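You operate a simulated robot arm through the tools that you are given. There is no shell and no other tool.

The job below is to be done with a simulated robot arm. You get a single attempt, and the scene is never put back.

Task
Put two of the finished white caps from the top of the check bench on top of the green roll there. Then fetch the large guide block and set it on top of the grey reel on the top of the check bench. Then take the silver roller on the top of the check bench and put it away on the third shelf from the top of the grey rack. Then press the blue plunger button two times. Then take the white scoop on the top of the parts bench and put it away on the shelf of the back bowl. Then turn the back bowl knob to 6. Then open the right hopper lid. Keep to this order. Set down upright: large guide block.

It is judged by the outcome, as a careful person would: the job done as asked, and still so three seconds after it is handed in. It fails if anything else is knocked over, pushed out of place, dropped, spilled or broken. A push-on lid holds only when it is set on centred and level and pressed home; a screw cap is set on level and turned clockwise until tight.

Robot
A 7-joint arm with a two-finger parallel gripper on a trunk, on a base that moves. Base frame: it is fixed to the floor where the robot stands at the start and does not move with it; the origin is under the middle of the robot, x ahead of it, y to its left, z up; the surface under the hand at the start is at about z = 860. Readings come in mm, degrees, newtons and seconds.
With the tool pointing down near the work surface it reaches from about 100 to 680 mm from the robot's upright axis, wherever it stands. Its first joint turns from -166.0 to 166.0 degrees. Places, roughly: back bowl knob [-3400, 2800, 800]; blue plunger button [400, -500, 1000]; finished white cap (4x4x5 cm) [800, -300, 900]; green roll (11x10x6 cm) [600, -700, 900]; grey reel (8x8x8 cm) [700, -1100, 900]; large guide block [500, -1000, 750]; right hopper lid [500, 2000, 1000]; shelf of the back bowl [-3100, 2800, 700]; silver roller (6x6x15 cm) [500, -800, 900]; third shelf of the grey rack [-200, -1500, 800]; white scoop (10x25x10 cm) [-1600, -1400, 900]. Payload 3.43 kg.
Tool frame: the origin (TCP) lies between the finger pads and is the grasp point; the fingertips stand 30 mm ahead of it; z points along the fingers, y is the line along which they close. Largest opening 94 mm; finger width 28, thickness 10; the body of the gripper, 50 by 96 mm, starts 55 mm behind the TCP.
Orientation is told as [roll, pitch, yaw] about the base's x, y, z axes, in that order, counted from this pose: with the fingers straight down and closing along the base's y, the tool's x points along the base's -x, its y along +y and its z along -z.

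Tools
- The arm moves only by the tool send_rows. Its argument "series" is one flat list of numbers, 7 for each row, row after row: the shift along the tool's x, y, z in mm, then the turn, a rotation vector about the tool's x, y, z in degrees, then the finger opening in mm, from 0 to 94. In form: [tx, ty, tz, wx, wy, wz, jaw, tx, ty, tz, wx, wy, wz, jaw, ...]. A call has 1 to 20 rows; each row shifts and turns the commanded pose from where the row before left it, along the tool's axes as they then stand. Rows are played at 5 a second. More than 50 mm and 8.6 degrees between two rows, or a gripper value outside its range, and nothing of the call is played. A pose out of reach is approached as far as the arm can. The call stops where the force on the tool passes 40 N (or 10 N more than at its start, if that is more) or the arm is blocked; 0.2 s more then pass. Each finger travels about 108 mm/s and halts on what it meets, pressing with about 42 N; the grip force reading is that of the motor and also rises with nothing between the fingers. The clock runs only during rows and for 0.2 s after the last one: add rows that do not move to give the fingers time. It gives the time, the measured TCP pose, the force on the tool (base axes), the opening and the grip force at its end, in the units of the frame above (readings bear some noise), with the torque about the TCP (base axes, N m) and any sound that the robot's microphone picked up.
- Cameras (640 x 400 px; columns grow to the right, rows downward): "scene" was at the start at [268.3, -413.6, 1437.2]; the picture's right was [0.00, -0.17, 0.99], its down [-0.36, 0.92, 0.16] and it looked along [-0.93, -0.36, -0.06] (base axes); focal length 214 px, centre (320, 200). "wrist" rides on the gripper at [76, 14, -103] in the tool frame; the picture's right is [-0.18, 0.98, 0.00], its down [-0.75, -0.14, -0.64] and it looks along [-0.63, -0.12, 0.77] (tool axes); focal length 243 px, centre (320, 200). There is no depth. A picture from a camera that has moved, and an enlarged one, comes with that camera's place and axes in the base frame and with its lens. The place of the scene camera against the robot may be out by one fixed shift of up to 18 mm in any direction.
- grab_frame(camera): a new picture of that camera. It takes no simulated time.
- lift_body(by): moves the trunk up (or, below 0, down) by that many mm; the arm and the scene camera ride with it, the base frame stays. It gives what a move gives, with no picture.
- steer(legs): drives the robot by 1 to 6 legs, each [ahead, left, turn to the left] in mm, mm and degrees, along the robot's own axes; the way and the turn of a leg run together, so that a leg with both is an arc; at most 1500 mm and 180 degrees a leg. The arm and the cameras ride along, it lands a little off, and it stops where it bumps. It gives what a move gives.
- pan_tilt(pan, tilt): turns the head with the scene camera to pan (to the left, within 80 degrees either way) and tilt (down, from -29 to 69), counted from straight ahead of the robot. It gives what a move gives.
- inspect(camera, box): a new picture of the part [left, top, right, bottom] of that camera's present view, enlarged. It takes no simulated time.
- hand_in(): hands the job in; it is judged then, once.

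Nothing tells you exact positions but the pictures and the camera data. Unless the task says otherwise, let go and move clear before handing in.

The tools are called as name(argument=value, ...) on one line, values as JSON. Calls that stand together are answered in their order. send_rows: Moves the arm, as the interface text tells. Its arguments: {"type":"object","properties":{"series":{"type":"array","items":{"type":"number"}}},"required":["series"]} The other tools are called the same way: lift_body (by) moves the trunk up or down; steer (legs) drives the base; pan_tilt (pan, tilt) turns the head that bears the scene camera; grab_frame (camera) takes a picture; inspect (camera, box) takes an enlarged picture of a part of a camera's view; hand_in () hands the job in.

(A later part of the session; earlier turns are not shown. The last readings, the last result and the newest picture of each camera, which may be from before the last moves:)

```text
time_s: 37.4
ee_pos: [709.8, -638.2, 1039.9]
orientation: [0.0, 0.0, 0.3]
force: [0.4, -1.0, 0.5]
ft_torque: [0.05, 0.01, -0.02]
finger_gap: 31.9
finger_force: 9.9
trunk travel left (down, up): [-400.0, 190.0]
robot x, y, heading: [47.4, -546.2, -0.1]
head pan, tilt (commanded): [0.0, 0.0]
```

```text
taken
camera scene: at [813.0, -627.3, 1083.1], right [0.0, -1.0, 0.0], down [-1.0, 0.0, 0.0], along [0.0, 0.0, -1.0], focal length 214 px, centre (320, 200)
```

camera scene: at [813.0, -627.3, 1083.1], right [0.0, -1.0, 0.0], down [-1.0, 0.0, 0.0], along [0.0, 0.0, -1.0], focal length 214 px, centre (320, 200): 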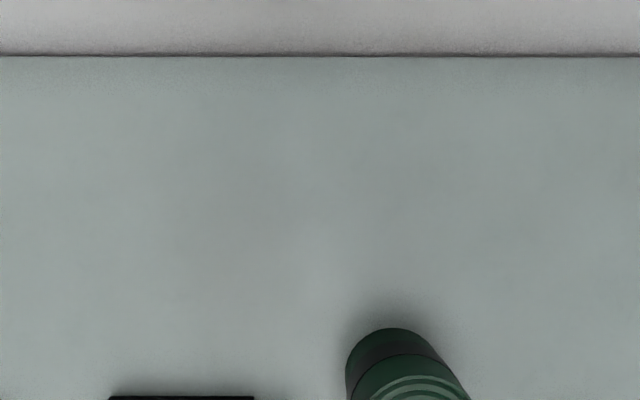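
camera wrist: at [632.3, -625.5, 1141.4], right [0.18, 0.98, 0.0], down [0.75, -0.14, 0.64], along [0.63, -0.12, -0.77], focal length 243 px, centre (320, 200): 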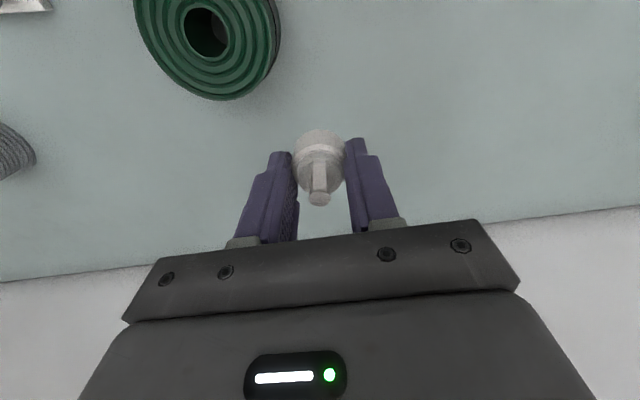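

The roll's hole is near (637, -714). I'll move the cap above the back part of the roll's top and refine.

send_rows(series=[12, -25, 0, 0, 0, 0, 20, 12, -25, 0, 0, 0, 0, 20, 12.8, -26, 0, 0, 0, 0, 20, 0, 0, 0, 0, 0, 0, 20])

grab_frame(camera="wrist")

inspect(camera="wrist", box=[240, 0, 400, 100])

grab_frame(camera="scene")

```text
time_s: 38.4
ee_pos: [672.0, -713.6, 1039.0]
orientation: [0.0, -0.1, 0.2]
force: [-0.5, -0.2, 0.7]
ft_torque: [-0.02, -0.02, 0.03]
finger_gap: 31.5
finger_force: 9.4
trunk travel left (down, up): [-400.0, 190.0]
robot x, y, heading: [46.1, -547.8, -0.0]
head pan, tilt (commanded): [0.0, 0.0]
```

```text
taken
camera wrist: at [594.6, -700.3, 1140.1], right [0.18, 0.98, 0.0], down [0.75, -0.14, 0.64], along [0.63, -0.12, -0.77], focal length 243 px, centre (320, 200)
```

wrist: 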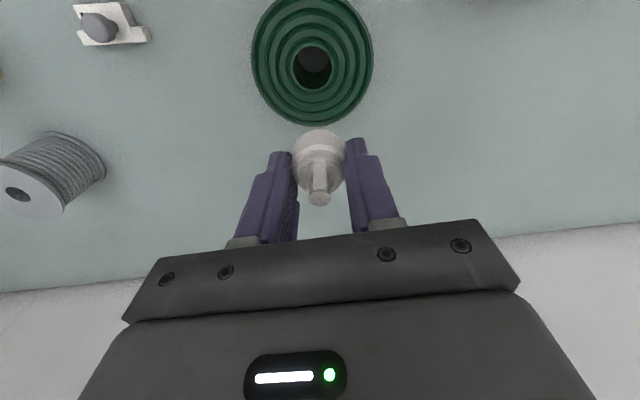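

```text
4.00 times, centred on (320, 50) of wrist
camera zoom: at [594.6, -700.3, 1140.1], right [0.18, 0.98, 0.0], down [0.75, -0.14, 0.64], along [0.63, -0.12, -0.77], focal length 970 px, centre (320, 800)
```

zoom: 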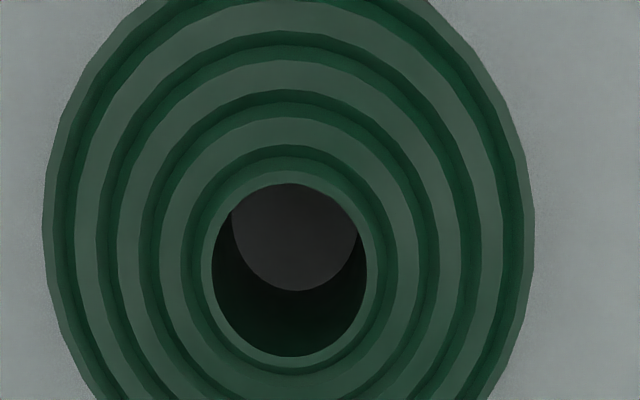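

```text
taken
camera scene: at [775.3, -702.1, 1081.8], right [0.0, -1.0, 0.0], down [-1.0, 0.0, 0.0], along [0.0, 0.0, -1.0], focal length 214 px, centre (320, 200)
```

scene: 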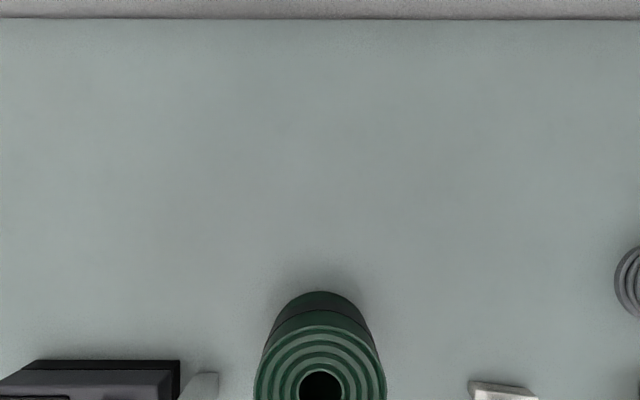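

The roll's centre is (636.5, -714.5), its top at about z 915, and the flat ring runs from radius 16 to 50. I'll lower the cap to just above the ring on the back side and check.

send_rows(series=[0, -1, 26, 0, 0, 0, 20, 0, 0, 26, 0, 0, 0, 20, 0, 0, 25, 0, 0, 0, 20, 0, 0, 0, 0, 0, 0, 20])

grab_frame(camera="wrist")

inspect(camera="wrist", box=[240, 60, 400, 220])

```text
time_s: 39.4
ee_pos: [673.3, -713.8, 960.4]
orientation: [0.0, -0.2, 0.2]
force: [0.3, 0.7, -0.6]
ft_torque: [-0.01, 0.01, 0.01]
finger_gap: 31.8
finger_force: 10.3
trunk travel left (down, up): [-400.0, 190.0]
robot x, y, heading: [45.0, -546.9, -0.0]
head pan, tilt (commanded): [0.0, 0.0]
```

```text
taken
camera wrist: at [595.5, -700.8, 1062.0], right [0.18, 0.98, 0.0], down [0.75, -0.14, 0.64], along [0.63, -0.12, -0.77], focal length 243 px, centre (320, 200)
```

wrist: 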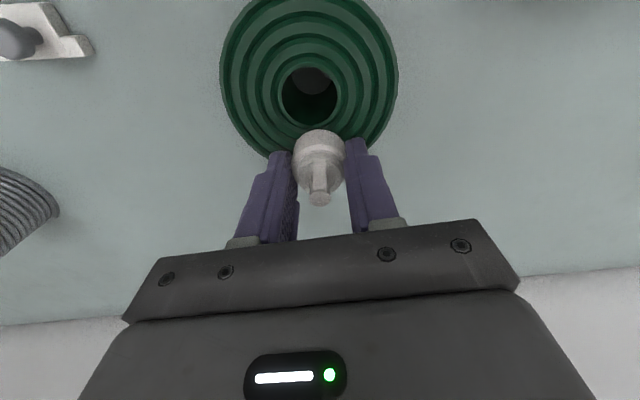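

```text
2.50 times, centred on (320, 140) of wrist
camera zoom: at [595.5, -700.8, 1062.0], right [0.18, 0.98, 0.0], down [0.75, -0.14, 0.64], along [0.63, -0.12, -0.77], focal length 606 px, centre (320, 350)
```

zoom: 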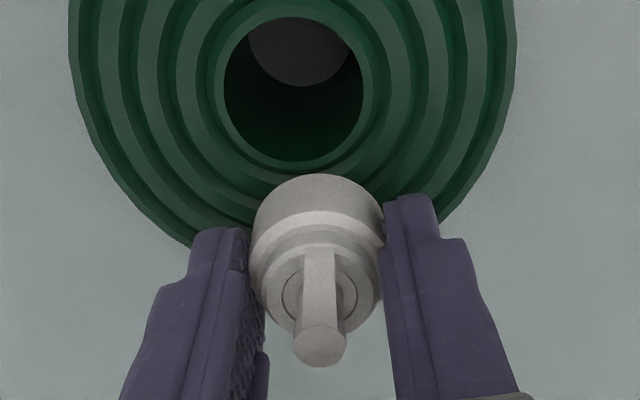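

The cap is over the ring, about 2 mm too far back. I'll shift it 2 mm and lower gently, watching the force.

send_rows(series=[2, -1, 3, 0, 0, 0, 20, 0, 0, 1.5, 0, 0, 0, 20, 0, 0, 0, 0, 0, 0, 20])

inspect(camera="wrist", box=[240, 60, 400, 220])

```text
time_s: 40.2
ee_pos: [672.4, -715.9, 957.9]
orientation: [0.0, 0.0, 0.1]
force: [0.0, -0.1, -0.3]
ft_torque: [-0.01, 0.03, 0.03]
finger_gap: 31.9
finger_force: 9.7
trunk travel left (down, up): [-400.0, 190.0]
robot x, y, heading: [41.6, -545.1, -0.4]
head pan, tilt (commanded): [0.0, 0.0]
```

```text
2.50 times, centred on (320, 140) of wrist
camera zoom: at [593.8, -702.7, 1058.4], right [0.18, 0.98, 0.0], down [0.75, -0.14, 0.64], along [0.63, -0.12, -0.77], focal length 606 px, centre (320, 350)
```

zoom: 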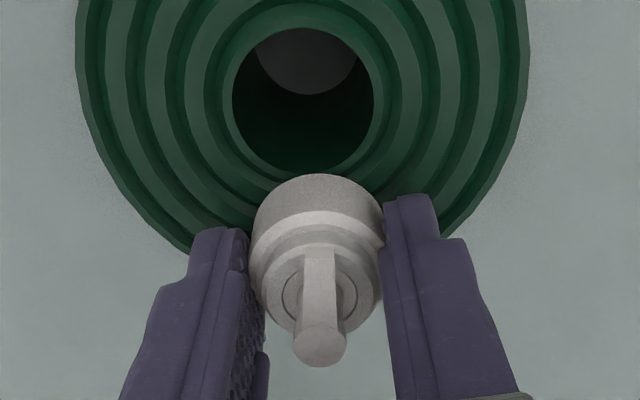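

No contact yet. I'll keep lowering in small steps.

send_rows(series=[0, 0, 1.5, 0, 0, 0, 20, 0, 0, 0, 0, 0, 0, 20])

send_rows(series=[0, 0, 1.5, 0, 0, 0, 20, 0, 0, 0, 0, 0, 0, 20])

send_rows(series=[0, 0, 1, 0, 0, 0, 20, 0, 0, 0, 0, 0, 0, 20])

```text
time_s: 40.8
ee_pos: [670.8, -714.7, 955.7]
orientation: [0.0, -0.1, 0.2]
force: [-0.5, -1.0, 0.4]
ft_torque: [0.0, 0.04, 0.01]
finger_gap: 31.7
finger_force: 9.8
trunk travel left (down, up): [-400.0, 190.0]
robot x, y, heading: [41.0, -545.2, -0.2]
head pan, tilt (commanded): [0.0, 0.0]
```

```text
time_s: 41.4
ee_pos: [670.9, -715.8, 954.4]
orientation: [0.0, -0.2, 0.3]
force: [0.7, -0.2, -0.5]
ft_torque: [-0.03, -0.01, 0.03]
finger_gap: 31.8
finger_force: 10.1
trunk travel left (down, up): [-400.0, 190.0]
robot x, y, heading: [47.1, -546.6, 0.1]
head pan, tilt (commanded): [0.0, 0.0]
```

```text
time_s: 42.0
ee_pos: [672.6, -713.9, 954.4]
orientation: [-0.1, -0.1, 0.2]
force: [-0.4, 0.4, 1.7]
ft_torque: [-0.01, -0.01, 0.0]
finger_gap: 31.8
finger_force: 9.3
trunk travel left (down, up): [-400.0, 190.0]
robot x, y, heading: [42.9, -540.8, -0.1]
head pan, tilt (commanded): [0.0, 0.0]
```

send_rows(series=[0, 0, 1, 0, 0, 0, 20, 0, 0, 0, 0, 0, 0, 20])

send_rows(series=[0, 0, 1, 0, 0, 0, 20, 0, 0, 0, 0, 0, 0, 20])

inspect(camera="wrist", box=[240, 60, 400, 220])

```text
time_s: 42.6
ee_pos: [671.5, -714.7, 953.8]
orientation: [0.0, 0.0, 0.1]
force: [0.6, -0.6, 5.3]
ft_torque: [0.01, -0.02, -0.03]
finger_gap: 31.8
finger_force: 9.9
trunk travel left (down, up): [-400.0, 190.0]
robot x, y, heading: [44.9, -544.9, 0.1]
head pan, tilt (commanded): [0.0, 0.0]
```

```text
time_s: 43.2
ee_pos: [671.8, -716.0, 953.2]
orientation: [0.0, 0.0, 0.2]
force: [0.2, 0.7, 7.4]
ft_torque: [0.05, -0.02, 0.01]
finger_gap: 32.0
finger_force: 9.9
trunk travel left (down, up): [-400.0, 190.0]
robot x, y, heading: [45.8, -545.5, -0.2]
head pan, tilt (commanded): [0.0, 0.0]
```

```text
2.50 times, centred on (320, 140) of wrist
camera zoom: at [593.8, -702.8, 1054.2], right [0.18, 0.98, 0.0], down [0.75, -0.14, 0.64], along [0.63, -0.12, -0.77], focal length 606 px, centre (320, 350)
```

zoom: 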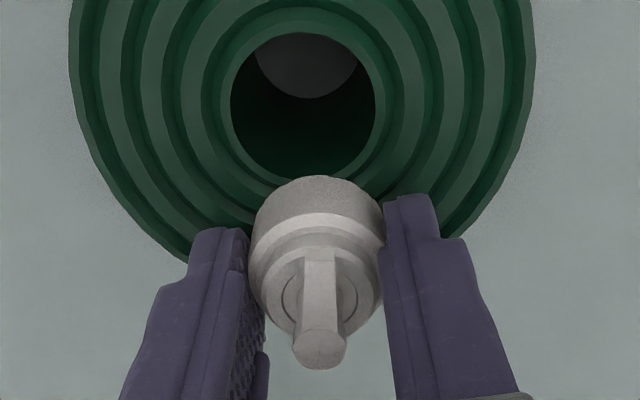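

The cap is resting on the roll at about 6 N. I'll release gently, rise, and check.

send_rows(series=[0, 0, -0.8, 0, 0, 0, 28, 0, 0, 0, 0, 0, 0, 34, 0, 0, 0, 0, 0, 0, 42, 0, 0, 0, 0, 0, 0, 60, 0, 0, 0, 0, 0, 0, 60, 0, 0, -20, 0, 0, 0, 60, 0, 0, -40, 0, 0, 0, 60, 0, 0, -30, 0, 0, 0, 60, 0, 0, 0, 0, 0, 0, 60])

grab_frame(camera="wrist")

inspect(camera="wrist", box=[240, 0, 400, 120])

```text
time_s: 45.2
ee_pos: [673.0, -715.7, 1041.1]
orientation: [0.0, 0.0, 0.2]
force: [-1.0, 0.6, 0.5]
ft_torque: [0.05, 0.04, 0.01]
finger_gap: 60.2
finger_force: 0.0
trunk travel left (down, up): [-400.0, 190.0]
robot x, y, heading: [43.2, -545.8, -0.0]
head pan, tilt (commanded): [0.0, 0.0]
```

```text
taken
camera wrist: at [595.2, -702.7, 1142.9], right [0.18, 0.98, 0.0], down [0.75, -0.14, 0.64], along [0.63, -0.12, -0.77], focal length 243 px, centre (320, 200)
```

wrist: 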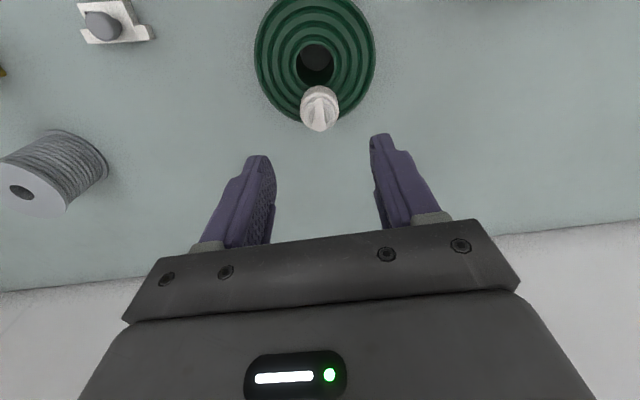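

```text
3.33 times, centred on (320, 60) of wrist
camera zoom: at [595.2, -702.7, 1142.9], right [0.18, 0.98, 0.0], down [0.75, -0.14, 0.64], along [0.63, -0.12, -0.77], focal length 809 px, centre (320, 667)
```

zoom: 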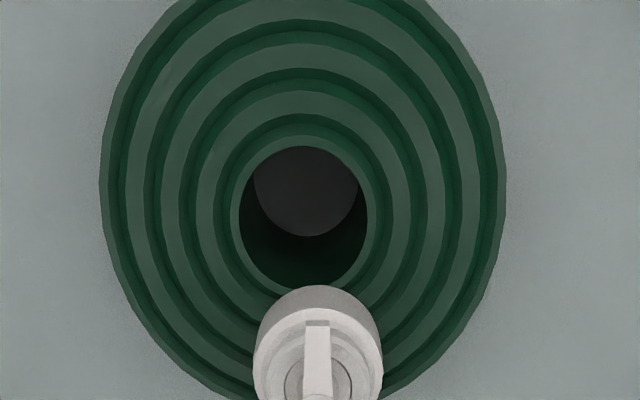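

The first cap stands on the roll. Next is cap B at about (796, -254); I'll drive back left and slightly ahead.

steer(legs=[[0, 290, 0], [11, 0, 0]])

grab_frame(camera="wrist")

```text
time_s: 47.6
ee_pos: [684.2, -427.5, 1041.1]
orientation: [0.0, 0.0, 0.0]
force: [0.4, 1.3, -0.3]
ft_torque: [0.0, 0.02, 0.02]
finger_gap: 60.0
finger_force: 0.0
trunk travel left (down, up): [-400.0, 190.0]
robot x, y, heading: [53.0, -255.1, 0.1]
head pan, tilt (commanded): [0.0, 0.0]
```

```text
taken
camera wrist: at [607.9, -413.1, 1142.2], right [0.18, 0.98, 0.0], down [0.75, -0.14, 0.64], along [0.63, -0.12, -0.77], focal length 243 px, centre (320, 200)
```

wrist: 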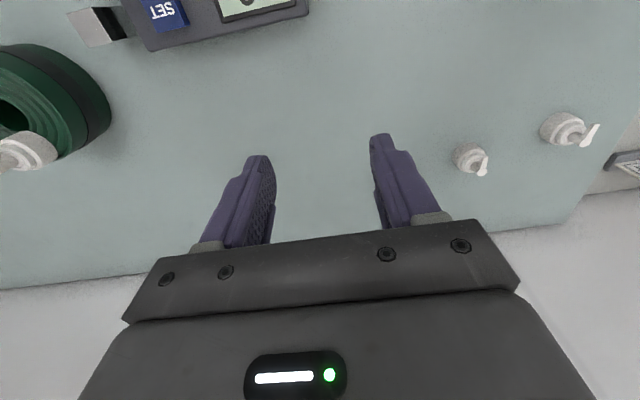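

I'll line up with cap B, pitch the tool forward 24° for extra reach, and move out towards it.

send_rows(series=[0, 43, 0, 0, 0, 0, 70, 0, 43, 0, 0, 0, 0, 70, 0, 43, 0, 0, 0, 0, 70, 0, 44, 0, 0, 0, 0, 70, 0, 0, 0, 0, -8, 0, 70, 0, 0, 0, 0, -8, 0, 70, 0, 0, 0, 0, -8, 0, 70, -28, 0, 27.1, 0, 0, 0, 70, -28, 0, 27.1, 0, 0, 0, 70, -28, 0, 27.1, 0, 0, 0, 70, 0, 0, 0, 0, 0, 0, 70])

grab_frame(camera="wrist")

```text
time_s: 50.0
ee_pos: [796.6, -251.7, 999.6]
orientation: [0.0, -24.0, 0.0]
force: [0.2, 1.4, -0.6]
ft_torque: [0.03, -0.04, -0.01]
finger_gap: 70.1
finger_force: 0.0
trunk travel left (down, up): [-400.0, 190.0]
robot x, y, heading: [56.8, -254.1, -0.5]
head pan, tilt (commanded): [0.0, 0.0]
```

```text
taken
camera wrist: at [683.3, -238.5, 1061.7], right [0.17, 0.98, 0.07], down [0.43, -0.14, 0.89], along [0.89, -0.12, -0.44], focal length 243 px, centre (320, 200)
```

wrist: 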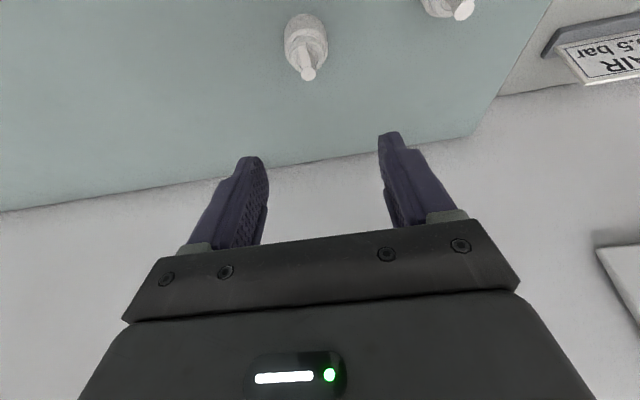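

The pose is reachable. I'll zoom in on cap B to refine its axis.

inspect(camera="wrist", box=[260, 0, 360, 90])

```text
4.44 times, centred on (310, 45) of wrist
camera zoom: at [683.3, -238.5, 1061.7], right [0.17, 0.98, 0.07], down [0.43, -0.14, 0.89], along [0.89, -0.12, -0.44], focal length 1078 px, centre (364, 889)
```

zoom: 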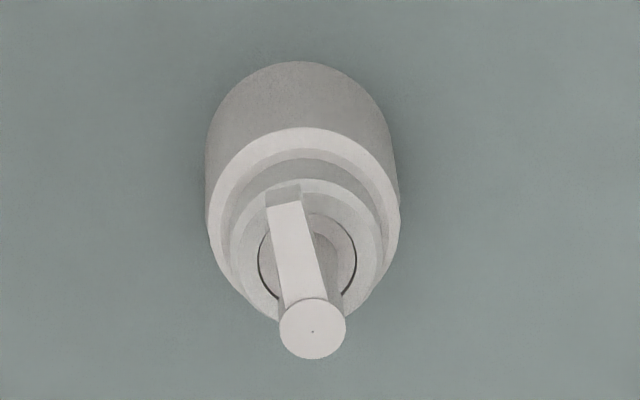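

Cap B's axis is at about (797, -254). I'll lower the tilted hand so the fingertips straddle its skirt.

send_rows(series=[12, -0.6, 23, 0, 0, 0, 70, 12, -0.6, 23, 0, 0, 0, 70, 12, -0.6, 23, 0, 0, 0, 70, 0, 0, 0, 0, 0, 0, 70])

grab_frame(camera="wrist")

```text
time_s: 51.0
ee_pos: [790.1, -253.5, 923.4]
orientation: [0.2, -24.1, 0.0]
force: [0.4, -0.7, 0.3]
ft_torque: [-0.02, -0.02, -0.01]
finger_gap: 69.9
finger_force: 0.0
trunk travel left (down, up): [-400.0, 190.0]
robot x, y, heading: [55.1, -251.8, 0.1]
head pan, tilt (commanded): [0.0, 0.0]
```

```text
taken
camera wrist: at [677.9, -240.4, 985.0], right [0.17, 0.98, 0.07], down [0.43, -0.14, 0.89], along [0.89, -0.12, -0.44], focal length 243 px, centre (320, 200)
```

wrist: 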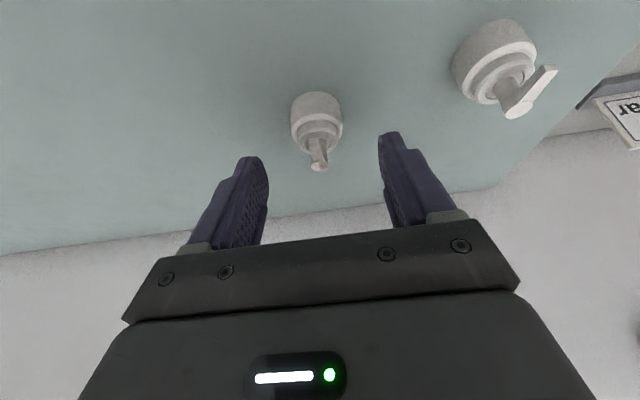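

Aligned. I'll lower the last 27 mm and close on the skirt.

send_rows(series=[5.5, -0.5, 12.3, 0, 0, 0, 70, 5.5, 0, 12.3, 0, 0, 0, 70, 0, 0, 0, 0, 0, 0, 70])

inspect(camera="wrist", box=[200, 80, 440, 260])

```text
time_s: 51.8
ee_pos: [791.0, -255.1, 897.7]
orientation: [0.0, -24.0, 0.1]
force: [0.3, -0.7, 0.3]
ft_torque: [0.01, -0.03, 0.01]
finger_gap: 70.2
finger_force: 0.1
trunk travel left (down, up): [-400.0, 190.0]
robot x, y, heading: [53.0, -255.1, -0.2]
head pan, tilt (commanded): [0.0, 0.0]
```

```text
2.22 times, centred on (320, 170) of wrist
camera zoom: at [677.9, -241.4, 957.4], right [0.17, 0.98, 0.07], down [0.43, -0.14, 0.89], along [0.89, -0.12, -0.44], focal length 539 px, centre (320, 267)
```

zoom: 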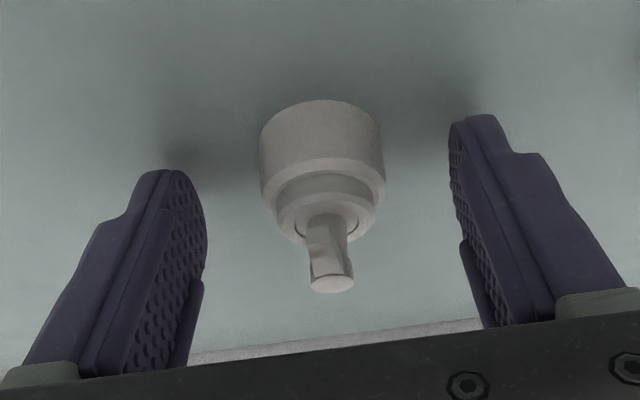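

send_rows(series=[0, -1, 0, 0, 0, 0, 70, 0, 0, 0, 0, 0, 0, 40, 0, 0, 0, 0, 0, 0, 20, 0, 0, 0, 0, 0, 0, 20, 0, 0, 0, 0, 0, 0, 20, 0, 0, 0, 0, 0, 0, 20])

inspect(camera="wrist", box=[200, 80, 440, 260])

```text
time_s: 53.2
ee_pos: [790.3, -256.5, 896.4]
orientation: [0.0, -24.0, 0.0]
force: [0.0, 0.0, -0.3]
ft_torque: [-0.01, -0.02, 0.0]
finger_gap: 30.6
finger_force: 9.9
trunk travel left (down, up): [-400.0, 190.0]
robot x, y, heading: [55.0, -255.5, -0.1]
head pan, tilt (commanded): [0.0, 0.0]
```

```text
2.22 times, centred on (320, 170) of wrist
camera zoom: at [677.8, -242.8, 957.7], right [0.17, 0.98, 0.07], down [0.43, -0.14, 0.89], along [0.89, -0.12, -0.44], focal length 539 px, centre (320, 267)
```

zoom: 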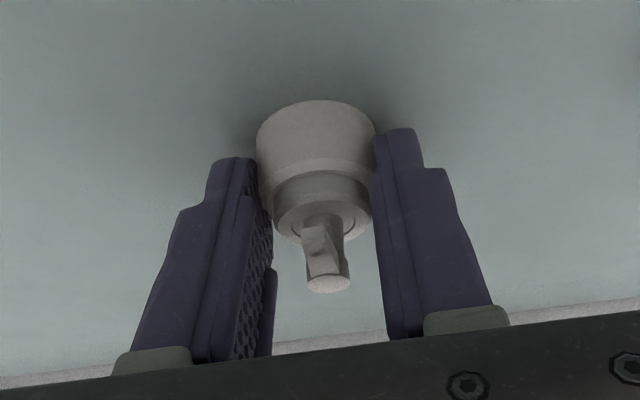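

Gripped at 30.6 mm. I'll lift a little and check the cap stays straight in the fingers.

send_rows(series=[-4, 0, -9.1, 0, 0, 0, 20, -8.1, 0, -18.3, 0, 0, 0, 20, 0, 0, 0, 0, 0, 0, 20])

inspect(camera="wrist", box=[200, 80, 440, 260])

```text
time_s: 54.0
ee_pos: [791.8, -257.0, 929.0]
orientation: [0.1, -24.1, 0.0]
force: [-0.6, -0.8, 1.3]
ft_torque: [0.0, 0.03, 0.02]
finger_gap: 30.4
finger_force: 10.0
trunk travel left (down, up): [-400.0, 190.0]
robot x, y, heading: [53.4, -253.9, -0.4]
head pan, tilt (commanded): [0.0, 0.0]
```

```text
2.22 times, centred on (320, 170) of wrist
camera zoom: at [678.0, -243.8, 989.1], right [0.17, 0.98, 0.07], down [0.43, -0.14, 0.89], along [0.89, -0.12, -0.44], focal length 539 px, centre (320, 267)
```

zoom: 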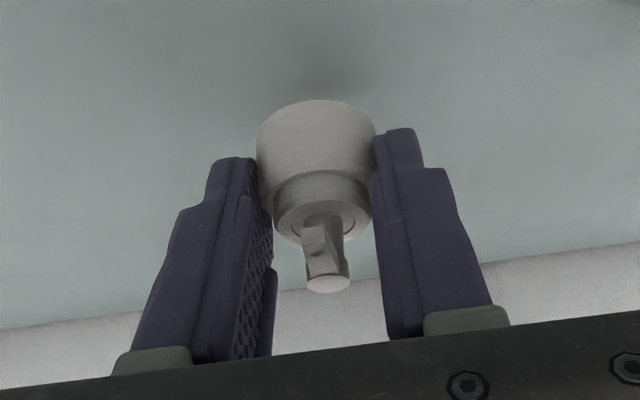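

The cap holds firmly. I'll lift to clear height and drive back to the roll.

send_rows(series=[-15.7, 0, -35.3, 0, 0, 0, 20, -15.7, 0, -35.3, 0, 0, 0, 20, -15.7, 0, -35.3, 0, 0, 0, 20, 40, 0, -18, 0, 0, 0, 20, 36.5, 0, -16.3, 0, 0, 0, 20, 0, 0, 0, 0, 0, 0, 20])

steer(legs=[[-11, 0, 0.1], [0, -290, 0]])

grab_frame(camera="wrist")

```text
time_s: 55.4
ee_pos: [702.6, -253.7, 1044.3]
orientation: [0.0, -24.1, 0.0]
force: [0.6, -0.1, 0.4]
ft_torque: [0.01, 0.03, -0.03]
finger_gap: 30.4
finger_force: 10.1
trunk travel left (down, up): [-400.0, 190.0]
robot x, y, heading: [52.0, -254.9, -0.1]
head pan, tilt (commanded): [0.0, 0.0]
```

```text
time_s: 57.7
ee_pos: [694.4, -537.9, 1043.8]
orientation: [-0.1, -24.1, 0.7]
force: [0.0, -0.3, -0.7]
ft_torque: [0.02, -0.01, 0.01]
finger_gap: 30.5
finger_force: 9.8
trunk travel left (down, up): [-400.0, 190.0]
robot x, y, heading: [44.3, -547.2, 0.5]
head pan, tilt (commanded): [0.0, 0.0]
```

```text
taken
camera wrist: at [580.7, -525.8, 1104.7], right [0.16, 0.98, 0.08], down [0.43, -0.14, 0.89], along [0.89, -0.11, -0.44], focal length 243 px, centre (320, 200)
```

wrist: 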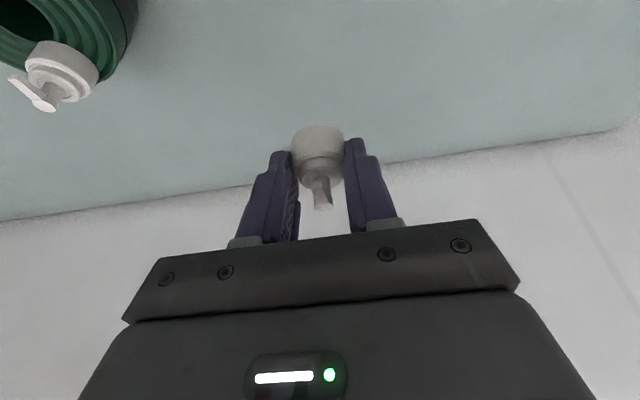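

Next I'll bring cap B over the front part of the roll.

send_rows(series=[20.9, -35.1, -1.9, 0, 0, 0, 20, 20.9, -35.1, -1.9, 0, 0, 0, 20, 20.9, -35.1, -1.9, 0, 0, 0, 20, 20.9, -35.1, -1.9, 0, 0, 0, 20, 20.9, -35.1, -1.9, 0, 0, 0, 20, 0, 0, 0, 0, 0, 0, 20])

grab_frame(camera="wrist")

grab_frame(camera="scene")

```text
time_s: 59.1
ee_pos: [597.0, -715.5, 1007.2]
orientation: [-0.1, -24.1, 0.9]
force: [0.5, -0.3, -0.4]
ft_torque: [0.0, 0.04, 0.01]
finger_gap: 30.3
finger_force: 9.7
trunk travel left (down, up): [-400.0, 190.0]
robot x, y, heading: [43.7, -543.6, 0.5]
head pan, tilt (commanded): [0.0, 0.0]
```

```text
taken
camera wrist: at [483.4, -703.7, 1067.8], right [0.15, 0.99, 0.07], down [0.43, -0.13, 0.89], along [0.89, -0.11, -0.44], focal length 243 px, centre (320, 200)
```

wrist: 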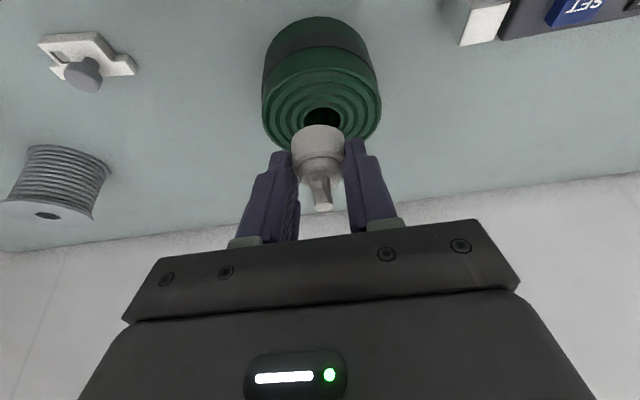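

```text
taken
camera scene: at [673.5, -703.3, 1090.7], right [0.01, -1.0, 0.0], down [-0.91, -0.01, -0.41], along [0.41, 0.0, -0.91], focal length 214 px, centre (320, 200)
```

scene: 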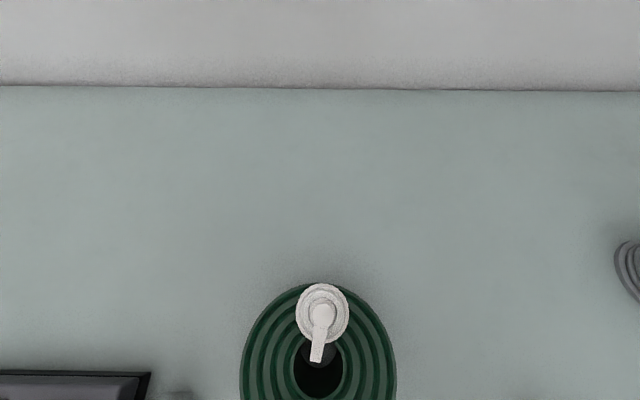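

Cap A is visible standing on the back part. I'll lower cap B to just above the front ring.

send_rows(series=[9.1, 0.5, 20.5, 0, 0, 0, 20, 9.1, 0, 20.5, 0, 0, 0, 20, 0, 0, 0, 0, 0, 0, 20])

inspect(camera="wrist", box=[220, 40, 420, 220])

grab_frame(camera="scene")

```text
time_s: 59.9
ee_pos: [597.5, -713.5, 966.0]
orientation: [0.0, -24.2, 0.8]
force: [-0.3, -0.3, 0.3]
ft_torque: [0.02, 0.0, 0.01]
finger_gap: 30.6
finger_force: 10.0
trunk travel left (down, up): [-400.0, 190.0]
robot x, y, heading: [46.6, -546.4, 0.5]
head pan, tilt (commanded): [0.0, 0.0]
```

```text
2.22 times, centred on (320, 130) of wrist
camera zoom: at [483.9, -703.0, 1026.6], right [0.16, 0.98, 0.07], down [0.43, -0.14, 0.89], along [0.89, -0.11, -0.44], focal length 539 px, centre (320, 356)
```

zoom: 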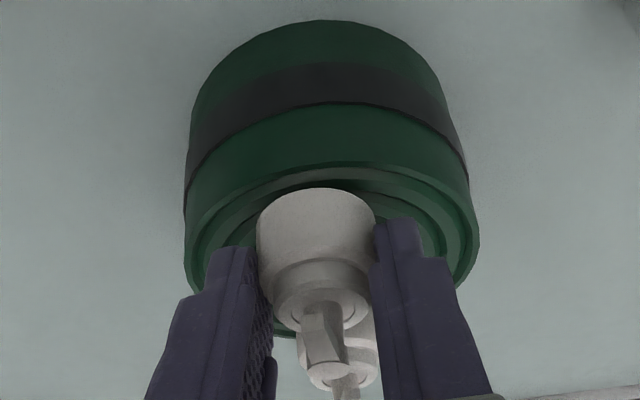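

```text
taken
camera scene: at [674.0, -702.9, 1049.4], right [0.01, -1.0, 0.0], down [-0.91, -0.01, -0.41], along [0.41, 0.0, -0.91], focal length 214 px, centre (320, 200)
```

scene: 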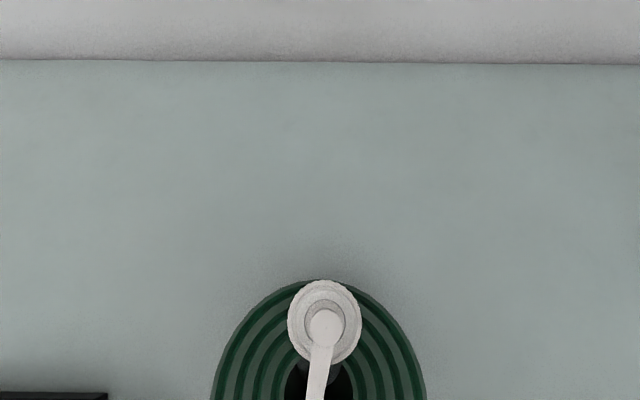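

The cap's near edge will land at x about 587.5 with the roll edge near 588-589, so I'll shift 2 mm forward and lower in small steps.

send_rows(series=[1.0, 0.5, 7.2, 0, 0, 0, 20, 0, 0, 0, 0, 0, 0, 20])

send_rows(series=[0.6, 0, 1.4, 0, 0, 0, 20, 0, 0, 0, 0, 0, 0, 20])

send_rows(series=[0.6, 0, 1.4, 0, 0, 0, 20, 0, 0, 0, 0, 0, 0, 20])

send_rows(series=[0.4, 0, 0.9, 0, 0, 0, 20, 0, 0, 0, 0, 0, 0, 20])

```text
time_s: 60.5
ee_pos: [600.2, -714.7, 959.5]
orientation: [0.1, -24.1, 0.8]
force: [0.9, -0.8, 0.0]
ft_torque: [0.0, 0.02, 0.03]
finger_gap: 30.4
finger_force: 10.0
trunk travel left (down, up): [-400.0, 190.0]
robot x, y, heading: [46.9, -540.4, 0.7]
head pan, tilt (commanded): [0.0, 0.0]
```

```text
time_s: 61.1
ee_pos: [600.1, -713.5, 957.4]
orientation: [-0.1, -24.1, 0.8]
force: [0.2, -0.3, 3.0]
ft_torque: [-0.04, -0.03, -0.03]
finger_gap: 30.7
finger_force: 10.2
trunk travel left (down, up): [-400.0, 190.0]
robot x, y, heading: [43.5, -546.9, 0.5]
head pan, tilt (commanded): [0.0, 0.0]
```

```text
time_s: 61.7
ee_pos: [598.3, -713.3, 955.6]
orientation: [0.1, -24.1, 0.8]
force: [1.0, 0.8, 1.7]
ft_torque: [0.02, -0.09, 0.0]
finger_gap: 30.6
finger_force: 9.8
trunk travel left (down, up): [-400.0, 190.0]
robot x, y, heading: [43.7, -543.7, 0.6]
head pan, tilt (commanded): [0.0, 0.0]
```

```text
time_s: 62.3
ee_pos: [598.6, -712.1, 953.7]
orientation: [0.0, -24.0, 0.8]
force: [0.1, 1.1, 2.9]
ft_torque: [0.04, -0.06, 0.01]
finger_gap: 30.5
finger_force: 10.0
trunk travel left (down, up): [-400.0, 190.0]
robot x, y, heading: [46.5, -545.8, 0.5]
head pan, tilt (commanded): [0.0, 0.0]
```

inspect(camera="wrist", box=[220, 40, 420, 220])

inspect(camera="scene", box=[200, 240, 440, 400])

```text
2.22 times, centred on (320, 130) of wrist
camera zoom: at [485.5, -701.0, 1015.3], right [0.16, 0.99, 0.07], down [0.43, -0.14, 0.89], along [0.89, -0.11, -0.44], focal length 539 px, centre (320, 356)
```

zoom: 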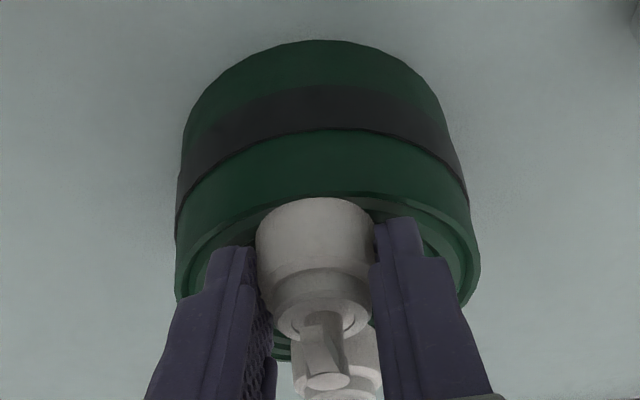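

```text
2.50 times, centred on (320, 320) of scene
camera zoom: at [675.5, -700.8, 1038.1], right [0.01, -1.0, 0.0], down [-0.91, -0.01, -0.41], along [0.41, 0.0, -0.91], focal length 536 px, centre (320, -100)
```

zoom: 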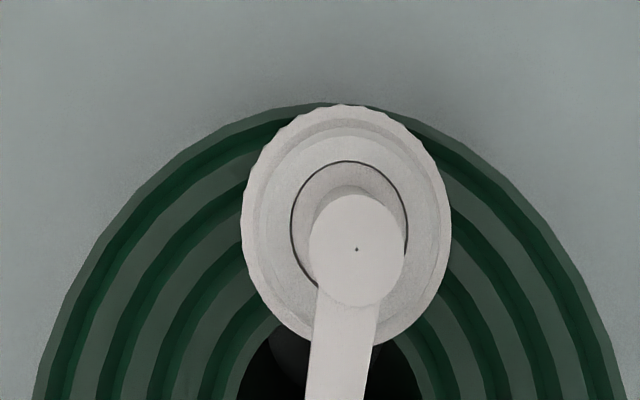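

The cap has touched down and slid slightly up in the grip, so it's resting on the roll. I'll open slowly and check.

send_rows(series=[0, 0, 0, 0, 0, 0, 29, 0, 0, 0, 0, 0, 0, 33, 0, 0, 0, 0, 0, 0, 37, 0, 0, 0, 0, 0, 0, 45, 0, 0, 0, 0, 0, 0, 55, 0, 0, 0, 0, 0, 0, 60])

inspect(camera="wrist", box=[220, 40, 420, 220])

```text
time_s: 63.7
ee_pos: [599.5, -712.5, 953.1]
orientation: [0.0, -24.1, 0.7]
force: [-0.2, -0.1, 0.0]
ft_torque: [0.01, 0.03, 0.01]
finger_gap: 60.0
finger_force: 0.1
trunk travel left (down, up): [-400.0, 190.0]
robot x, y, heading: [48.2, -546.5, 0.3]
head pan, tilt (commanded): [0.0, 0.0]
```

```text
2.22 times, centred on (320, 130) of wrist
camera zoom: at [485.8, -701.2, 1015.4], right [0.16, 0.98, 0.07], down [0.43, -0.14, 0.89], along [0.89, -0.11, -0.44], focal length 539 px, centre (320, 356)
```

zoom: 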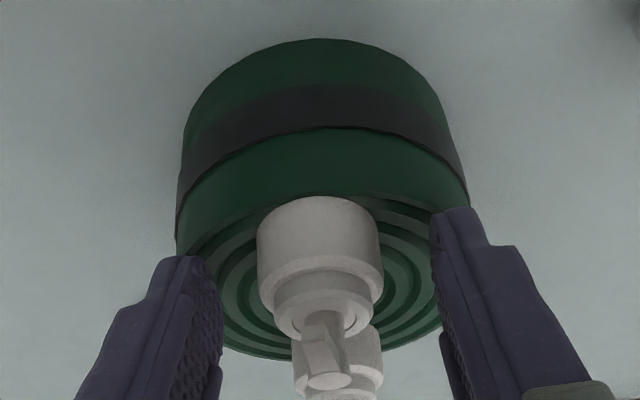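

Both caps stand on the roll. I'll back out along the tool axis, straighten the hand and verify from above.

send_rows(series=[0, 0, -20, 0, 0, 0, 60, 0, 0, -40, 0, 0, 0, 60, 0, 0, -40, 0, 0, 0, 60, 0, 0, 0, 0, 8, 0, 60, 0, 0, 0, 0, 8, 0, 60, 0, 0, 0, 0, 8, 0, 60, 0, 0, 0, 0, 0, 0, 60])

grab_frame(camera="scene")

grab_frame(camera="wrist")

```text
time_s: 65.3
ee_pos: [557.8, -713.5, 1045.2]
orientation: [-0.1, 0.1, 0.7]
force: [1.1, -0.2, -0.4]
ft_torque: [-0.01, -0.01, 0.0]
finger_gap: 60.0
finger_force: 0.1
trunk travel left (down, up): [-400.0, 190.0]
robot x, y, heading: [46.8, -546.0, 0.4]
head pan, tilt (commanded): [0.0, 0.0]
```

```text
taken
camera scene: at [660.5, -701.5, 1088.3], right [0.01, -1.0, 0.0], down [-1.0, -0.01, 0.0], along [0.0, 0.0, -1.0], focal length 214 px, centre (320, 200)
```

scene: 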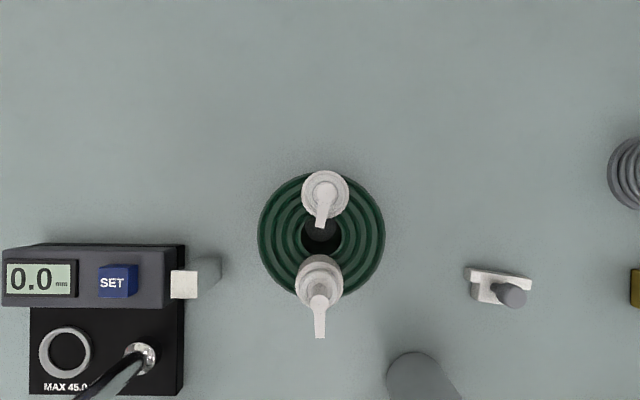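

```text
taken
camera wrist: at [479.7, -701.5, 1146.8], right [0.17, 0.99, 0.0], down [0.76, -0.13, 0.64], along [0.63, -0.11, -0.77], focal length 243 px, centre (320, 200)
```

wrist: 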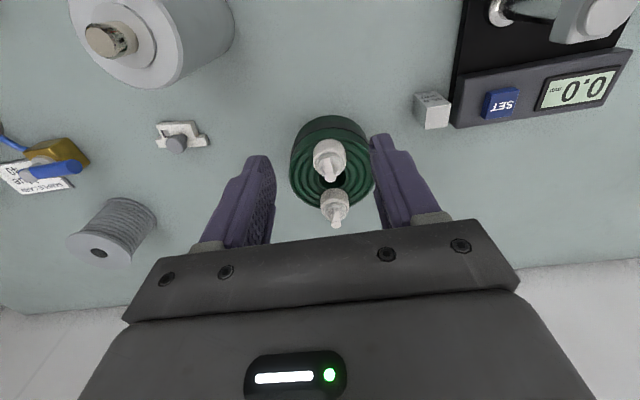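

Step one is done: both caps rest on the roll. Next is the drawer under the bench; I'll raise the arm, retract it, and drive back to get a good look at the handle.

send_rows(series=[0, 0, -40, 0, 0, 0, 60, 0, 0, -40, 0, 0, 0, 60, 43, 0, 0, 0, 0, 0, 60, 43, 0, 0, 0, 0, 0, 60, 43, 0, 0, 0, 0, 0, 60, 43, 0, 0, 0, 0, 0, 60, 43, 0, 0, 0, 0, 0, 60, 0, 0, 0, 0, 0, 0, 60])

steer(legs=[[-400, 0, -0.5], [0, -270, 0]])

grab_frame(camera="scene")

grab_frame(camera="wrist")

```text
time_s: 67.1
ee_pos: [342.3, -714.8, 1125.2]
orientation: [0.0, -0.1, 0.8]
force: [-0.2, -0.6, -0.2]
ft_torque: [0.02, 0.02, -0.01]
finger_gap: 60.0
finger_force: 0.1
trunk travel left (down, up): [-400.0, 190.0]
robot x, y, heading: [49.1, -544.1, 0.7]
head pan, tilt (commanded): [0.0, 0.0]
```

```text
time_s: 71.2
ee_pos: [-64.6, -994.7, 1124.5]
orientation: [-0.1, 0.0, 0.2]
force: [0.4, 0.1, 0.8]
ft_torque: [0.05, -0.05, -0.03]
finger_gap: 59.9
finger_force: 0.1
trunk travel left (down, up): [-400.0, 190.0]
robot x, y, heading: [-355.9, -816.9, -0.1]
head pan, tilt (commanded): [0.0, 0.0]
```

```text
taken
camera scene: at [39.1, -982.7, 1168.0], right [0.0, -1.0, 0.0], down [-1.0, 0.0, 0.0], along [0.0, 0.0, -1.0], focal length 214 px, centre (320, 200)
```

scene: 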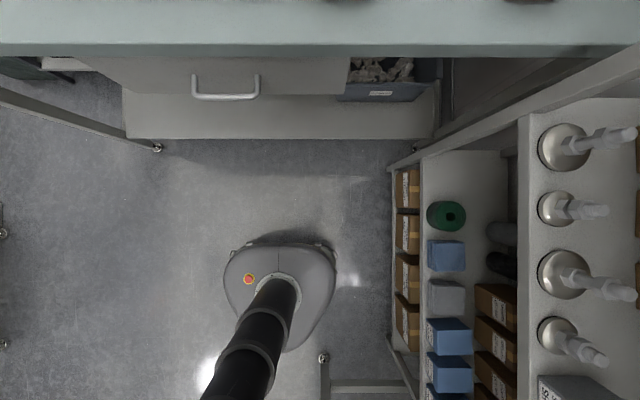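

```text
taken
camera wrist: at [-141.6, -981.0, 1226.3], right [0.18, 0.98, 0.0], down [0.75, -0.14, 0.64], along [0.63, -0.12, -0.77], focal length 243 px, centre (320, 200)
```

wrist: 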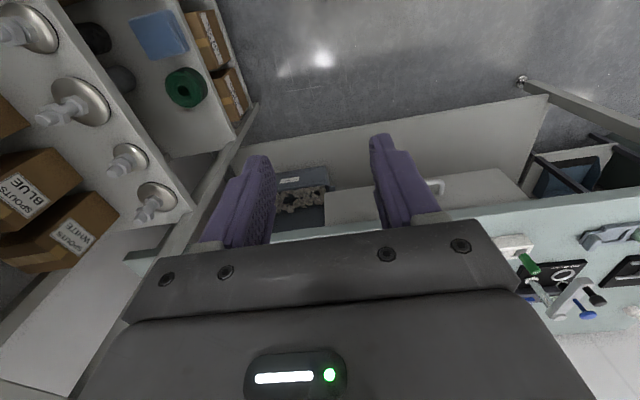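

The handle bar is at about x 238, y -817, z 765, and the drawer face is at x 280. I'll bring the hand in front of it, lower the trunk 200 mm and pitch the tool to horizontal.

send_rows(series=[-10, 35.6, 0, 0, 0, 0, 60, -10, 35.6, 0, 0, 0, 0, 60, -10, 35.6, 0, 0, 0, 0, 60, -10, 35.6, 0, 0, 0, 0, 60, -10, 35.6, 0, 0, 0, 0, 60, 0, 0, 0, 0, 0, 0, 60])

lift_body(by=-150)

send_rows(series=[0, 0, 0, 0, -8.18, 0, 60, 0, 0, 0, 0, -8.18, 0, 60, 0, 0, 0, 0, -8.18, 0, 60, 0, 0, 0, 0, -8.18, 0, 60, 0, 0, 0, 0, -8.18, 0, 60, 0, 0, 0, 0, -8.18, 0, 60, 0, 0, 0, 0, -8.18, 0, 60, 0, 0, 0, 0, -8.18, 0, 60, 0, 0, 0, 0, -8.18, 0, 60, 0, 0, 0, 0, -8.18, 0, 60, 0, 0, 0, 0, -8.18, 0, 60, 0, 0, 0, 0, 0, 0, 60])

grab_frame(camera="wrist")

grab_frame(camera="scene")

```text
time_s: 72.5
ee_pos: [-12.8, -814.7, 1125.3]
orientation: [0.0, -0.1, 0.1]
force: [1.1, 0.0, -0.3]
ft_torque: [0.01, -0.03, 0.01]
finger_gap: 60.2
finger_force: 0.1
trunk travel left (down, up): [-400.0, 190.0]
robot x, y, heading: [-363.2, -820.3, -0.0]
head pan, tilt (commanded): [0.0, 0.0]
```

```text
time_s: 74.3
ee_pos: [-13.2, -814.7, 976.6]
orientation: [0.0, -0.1, 0.2]
force: [0.2, 0.1, 0.3]
ft_torque: [-0.03, -0.03, 0.02]
finger_gap: 59.9
finger_force: 0.0
trunk travel left (down, up): [-250.0, 340.0]
robot x, y, heading: [-358.7, -821.4, 0.1]
head pan, tilt (commanded): [0.0, 0.0]
```

```text
time_s: 76.3
ee_pos: [50.3, -814.3, 941.9]
orientation: [-1.6, -71.0, 1.7]
force: [65.5, -0.7, -65.9]
ft_torque: [0.07, -0.01, 0.07]
finger_gap: 60.1
finger_force: 0.1
out of reach, approached as far as the arm can: row 2, 3, 4, 5, 6
trunk travel left (down, up): [-250.0, 340.0]
robot x, y, heading: [-356.7, -817.8, -0.2]
head pan, tilt (commanded): [0.0, 0.0]
stopped in row 10: the force on the tool passed its limit at 304 N (the readings are from after the stop); the commanded pose is now the measured one
```

```text
taken
camera wrist: at [-73.0, -801.1, 901.9], right [0.06, 0.98, 0.16], down [-0.36, -0.13, 0.92], along [0.93, -0.11, 0.35], focal length 243 px, centre (320, 200)
```

wrist: 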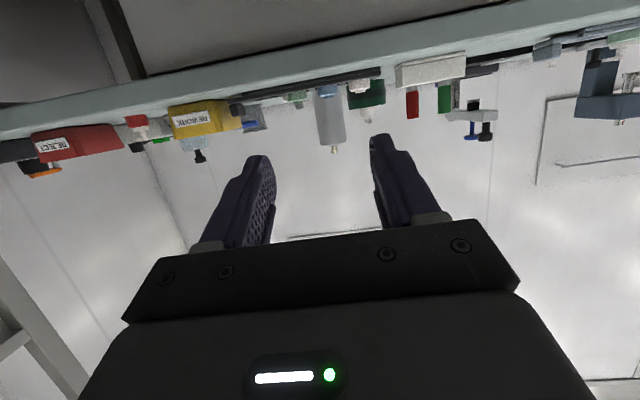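

```text
taken
camera scene: at [41.2, -801.6, 1061.6], right [0.0, -1.0, 0.01], down [-0.33, -0.01, -0.95], along [0.95, 0.0, -0.33], focal length 214 px, centre (320, 200)
```

scene: 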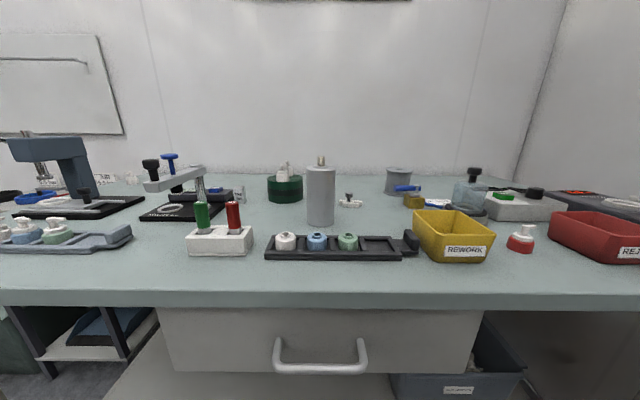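

The hand got too close to the robot's own column during the pitch (nothing else was touched). I'll move the hand forward away from the body, then finish levelling the tool in front of the drawer.

send_rows(series=[-6.5, 0, 18.9, 0, 0, 0, 60, -6.5, 0, 18.9, 0, 0, 0, 60, 0, 0, 0, 0, 0, 0, 60])

```text
time_s: 77.1
ee_pos: [91.2, -814.0, 945.8]
orientation: [-1.7, -71.3, 1.8]
force: [-0.1, 0.3, -0.7]
ft_torque: [0.0, -0.02, -0.01]
finger_gap: 59.8
finger_force: 0.0
trunk travel left (down, up): [-250.0, 340.0]
robot x, y, heading: [-358.6, -819.0, 0.2]
head pan, tilt (commanded): [0.0, 0.0]
```

send_rows(series=[-12, 0, 36, 0, 0, 0, 60, -12, 0, 36, 0, 0, 0, 60, 41, 0, 14.1, 0, 0, 0, 60, 41, 0, 14.1, 0, 0, 0, 60, 41, 0, 14.1, 0, 0, 0, 60, 0, 0, 0, 0, 0, 0, 60])

send_rows(series=[0, 0, 0, 0, -6.3, 0, 60, 0, 0, 0, 0, -6.3, 0, 60, 0, 0, 0, 0, -6.3, 0, 60, 0, 0, 0, 0, 0, 0, 60])

grab_frame(camera="wrist")

grab_frame(camera="scene")

```text
time_s: 78.5
ee_pos: [167.4, -819.3, 809.8]
orientation: [-1.8, -71.3, 1.8]
force: [0.4, -1.0, -0.5]
ft_torque: [0.02, -0.01, 0.0]
finger_gap: 59.9
finger_force: 0.1
trunk travel left (down, up): [-250.0, 340.0]
robot x, y, heading: [-356.8, -817.0, -0.2]
head pan, tilt (commanded): [0.0, 0.0]
```

```text
time_s: 79.5
ee_pos: [167.4, -816.4, 811.4]
orientation: [-117.3, -89.4, 117.6]
force: [-0.2, 0.0, 0.3]
ft_torque: [0.0, 0.03, -0.02]
finger_gap: 59.9
finger_force: 0.0
trunk travel left (down, up): [-250.0, 340.0]
robot x, y, heading: [-358.5, -818.4, -0.1]
head pan, tilt (commanded): [0.0, 0.0]
```

```text
taken
camera wrist: at [64.0, -803.6, 733.3], right [0.0, 0.98, 0.17], down [-0.65, -0.14, 0.75], along [0.76, -0.11, 0.64], focal length 243 px, centre (320, 200)
```

wrist: 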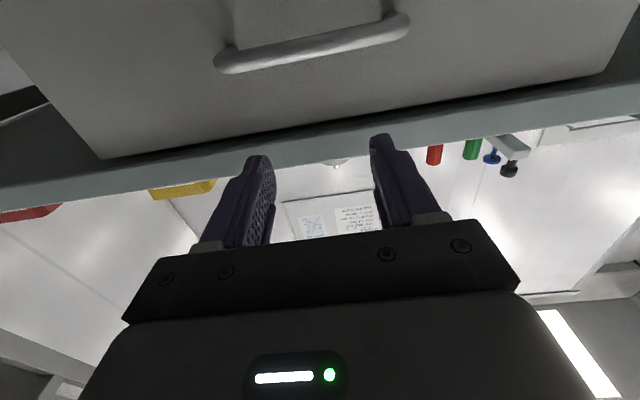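

```text
taken
camera scene: at [120.0, -804.0, 923.9], right [0.0, -1.0, 0.01], down [0.01, -0.01, -1.0], along [1.0, 0.0, 0.01], focal length 214 px, centre (320, 200)
```

scene: 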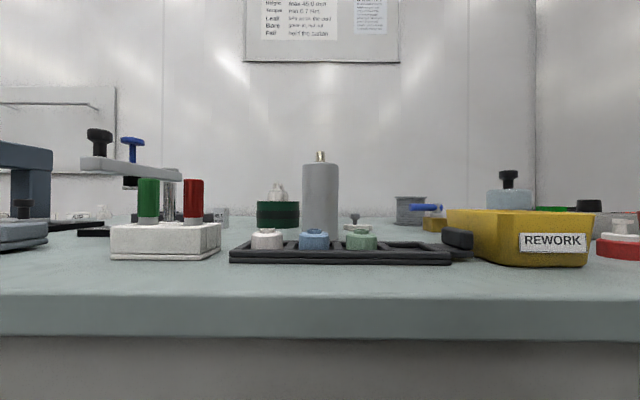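

The tool is level and the handle bar is at about y -814, z 755. I'll roll the gripper 90° so the fingers close vertically around the bar.

send_rows(series=[0, 0, 0, 0, 0, 8.18, 60, 0, 0, 0, 0, 0, 8.18, 60, 0, 0, 0, 0, 0, 8.18, 60, 0, 0, 0, 0, 0, 8.18, 60, 0, 0, 0, 0, 0, 8.18, 60, 0, 0, 0, 0, 0, 8.18, 60, 0, 0, 0, 0, 0, 8.18, 60, 0, 0, 0, 0, 0, 8.18, 60, 0, 0, 0, 0, 0, 8.18, 60, 0, 0, 0, 0, 0, 8.18, 60, 0, 0, 0, 0, 0, 8.18, 60, 0, 0, 0, 0, 0, 0, 60])

grab_frame(camera="wrist")

```text
time_s: 82.1
ee_pos: [168.2, -814.6, 813.3]
orientation: [90.2, -0.5, -89.8]
force: [-0.2, 0.7, -0.9]
ft_torque: [0.0, -0.01, 0.01]
finger_gap: 59.8
finger_force: 0.2
trunk travel left (down, up): [-250.0, 340.0]
robot x, y, heading: [-358.1, -818.6, -0.0]
head pan, tilt (commanded): [0.0, 0.0]
```

```text
taken
camera wrist: at [63.0, -739.7, 824.9], right [0.0, -0.18, 0.98], down [-0.64, -0.76, -0.14], along [0.77, -0.63, -0.11], focal length 243 px, centre (320, 200)
```

wrist: 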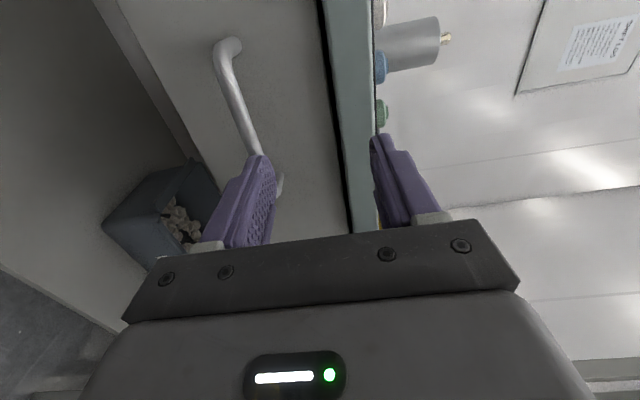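

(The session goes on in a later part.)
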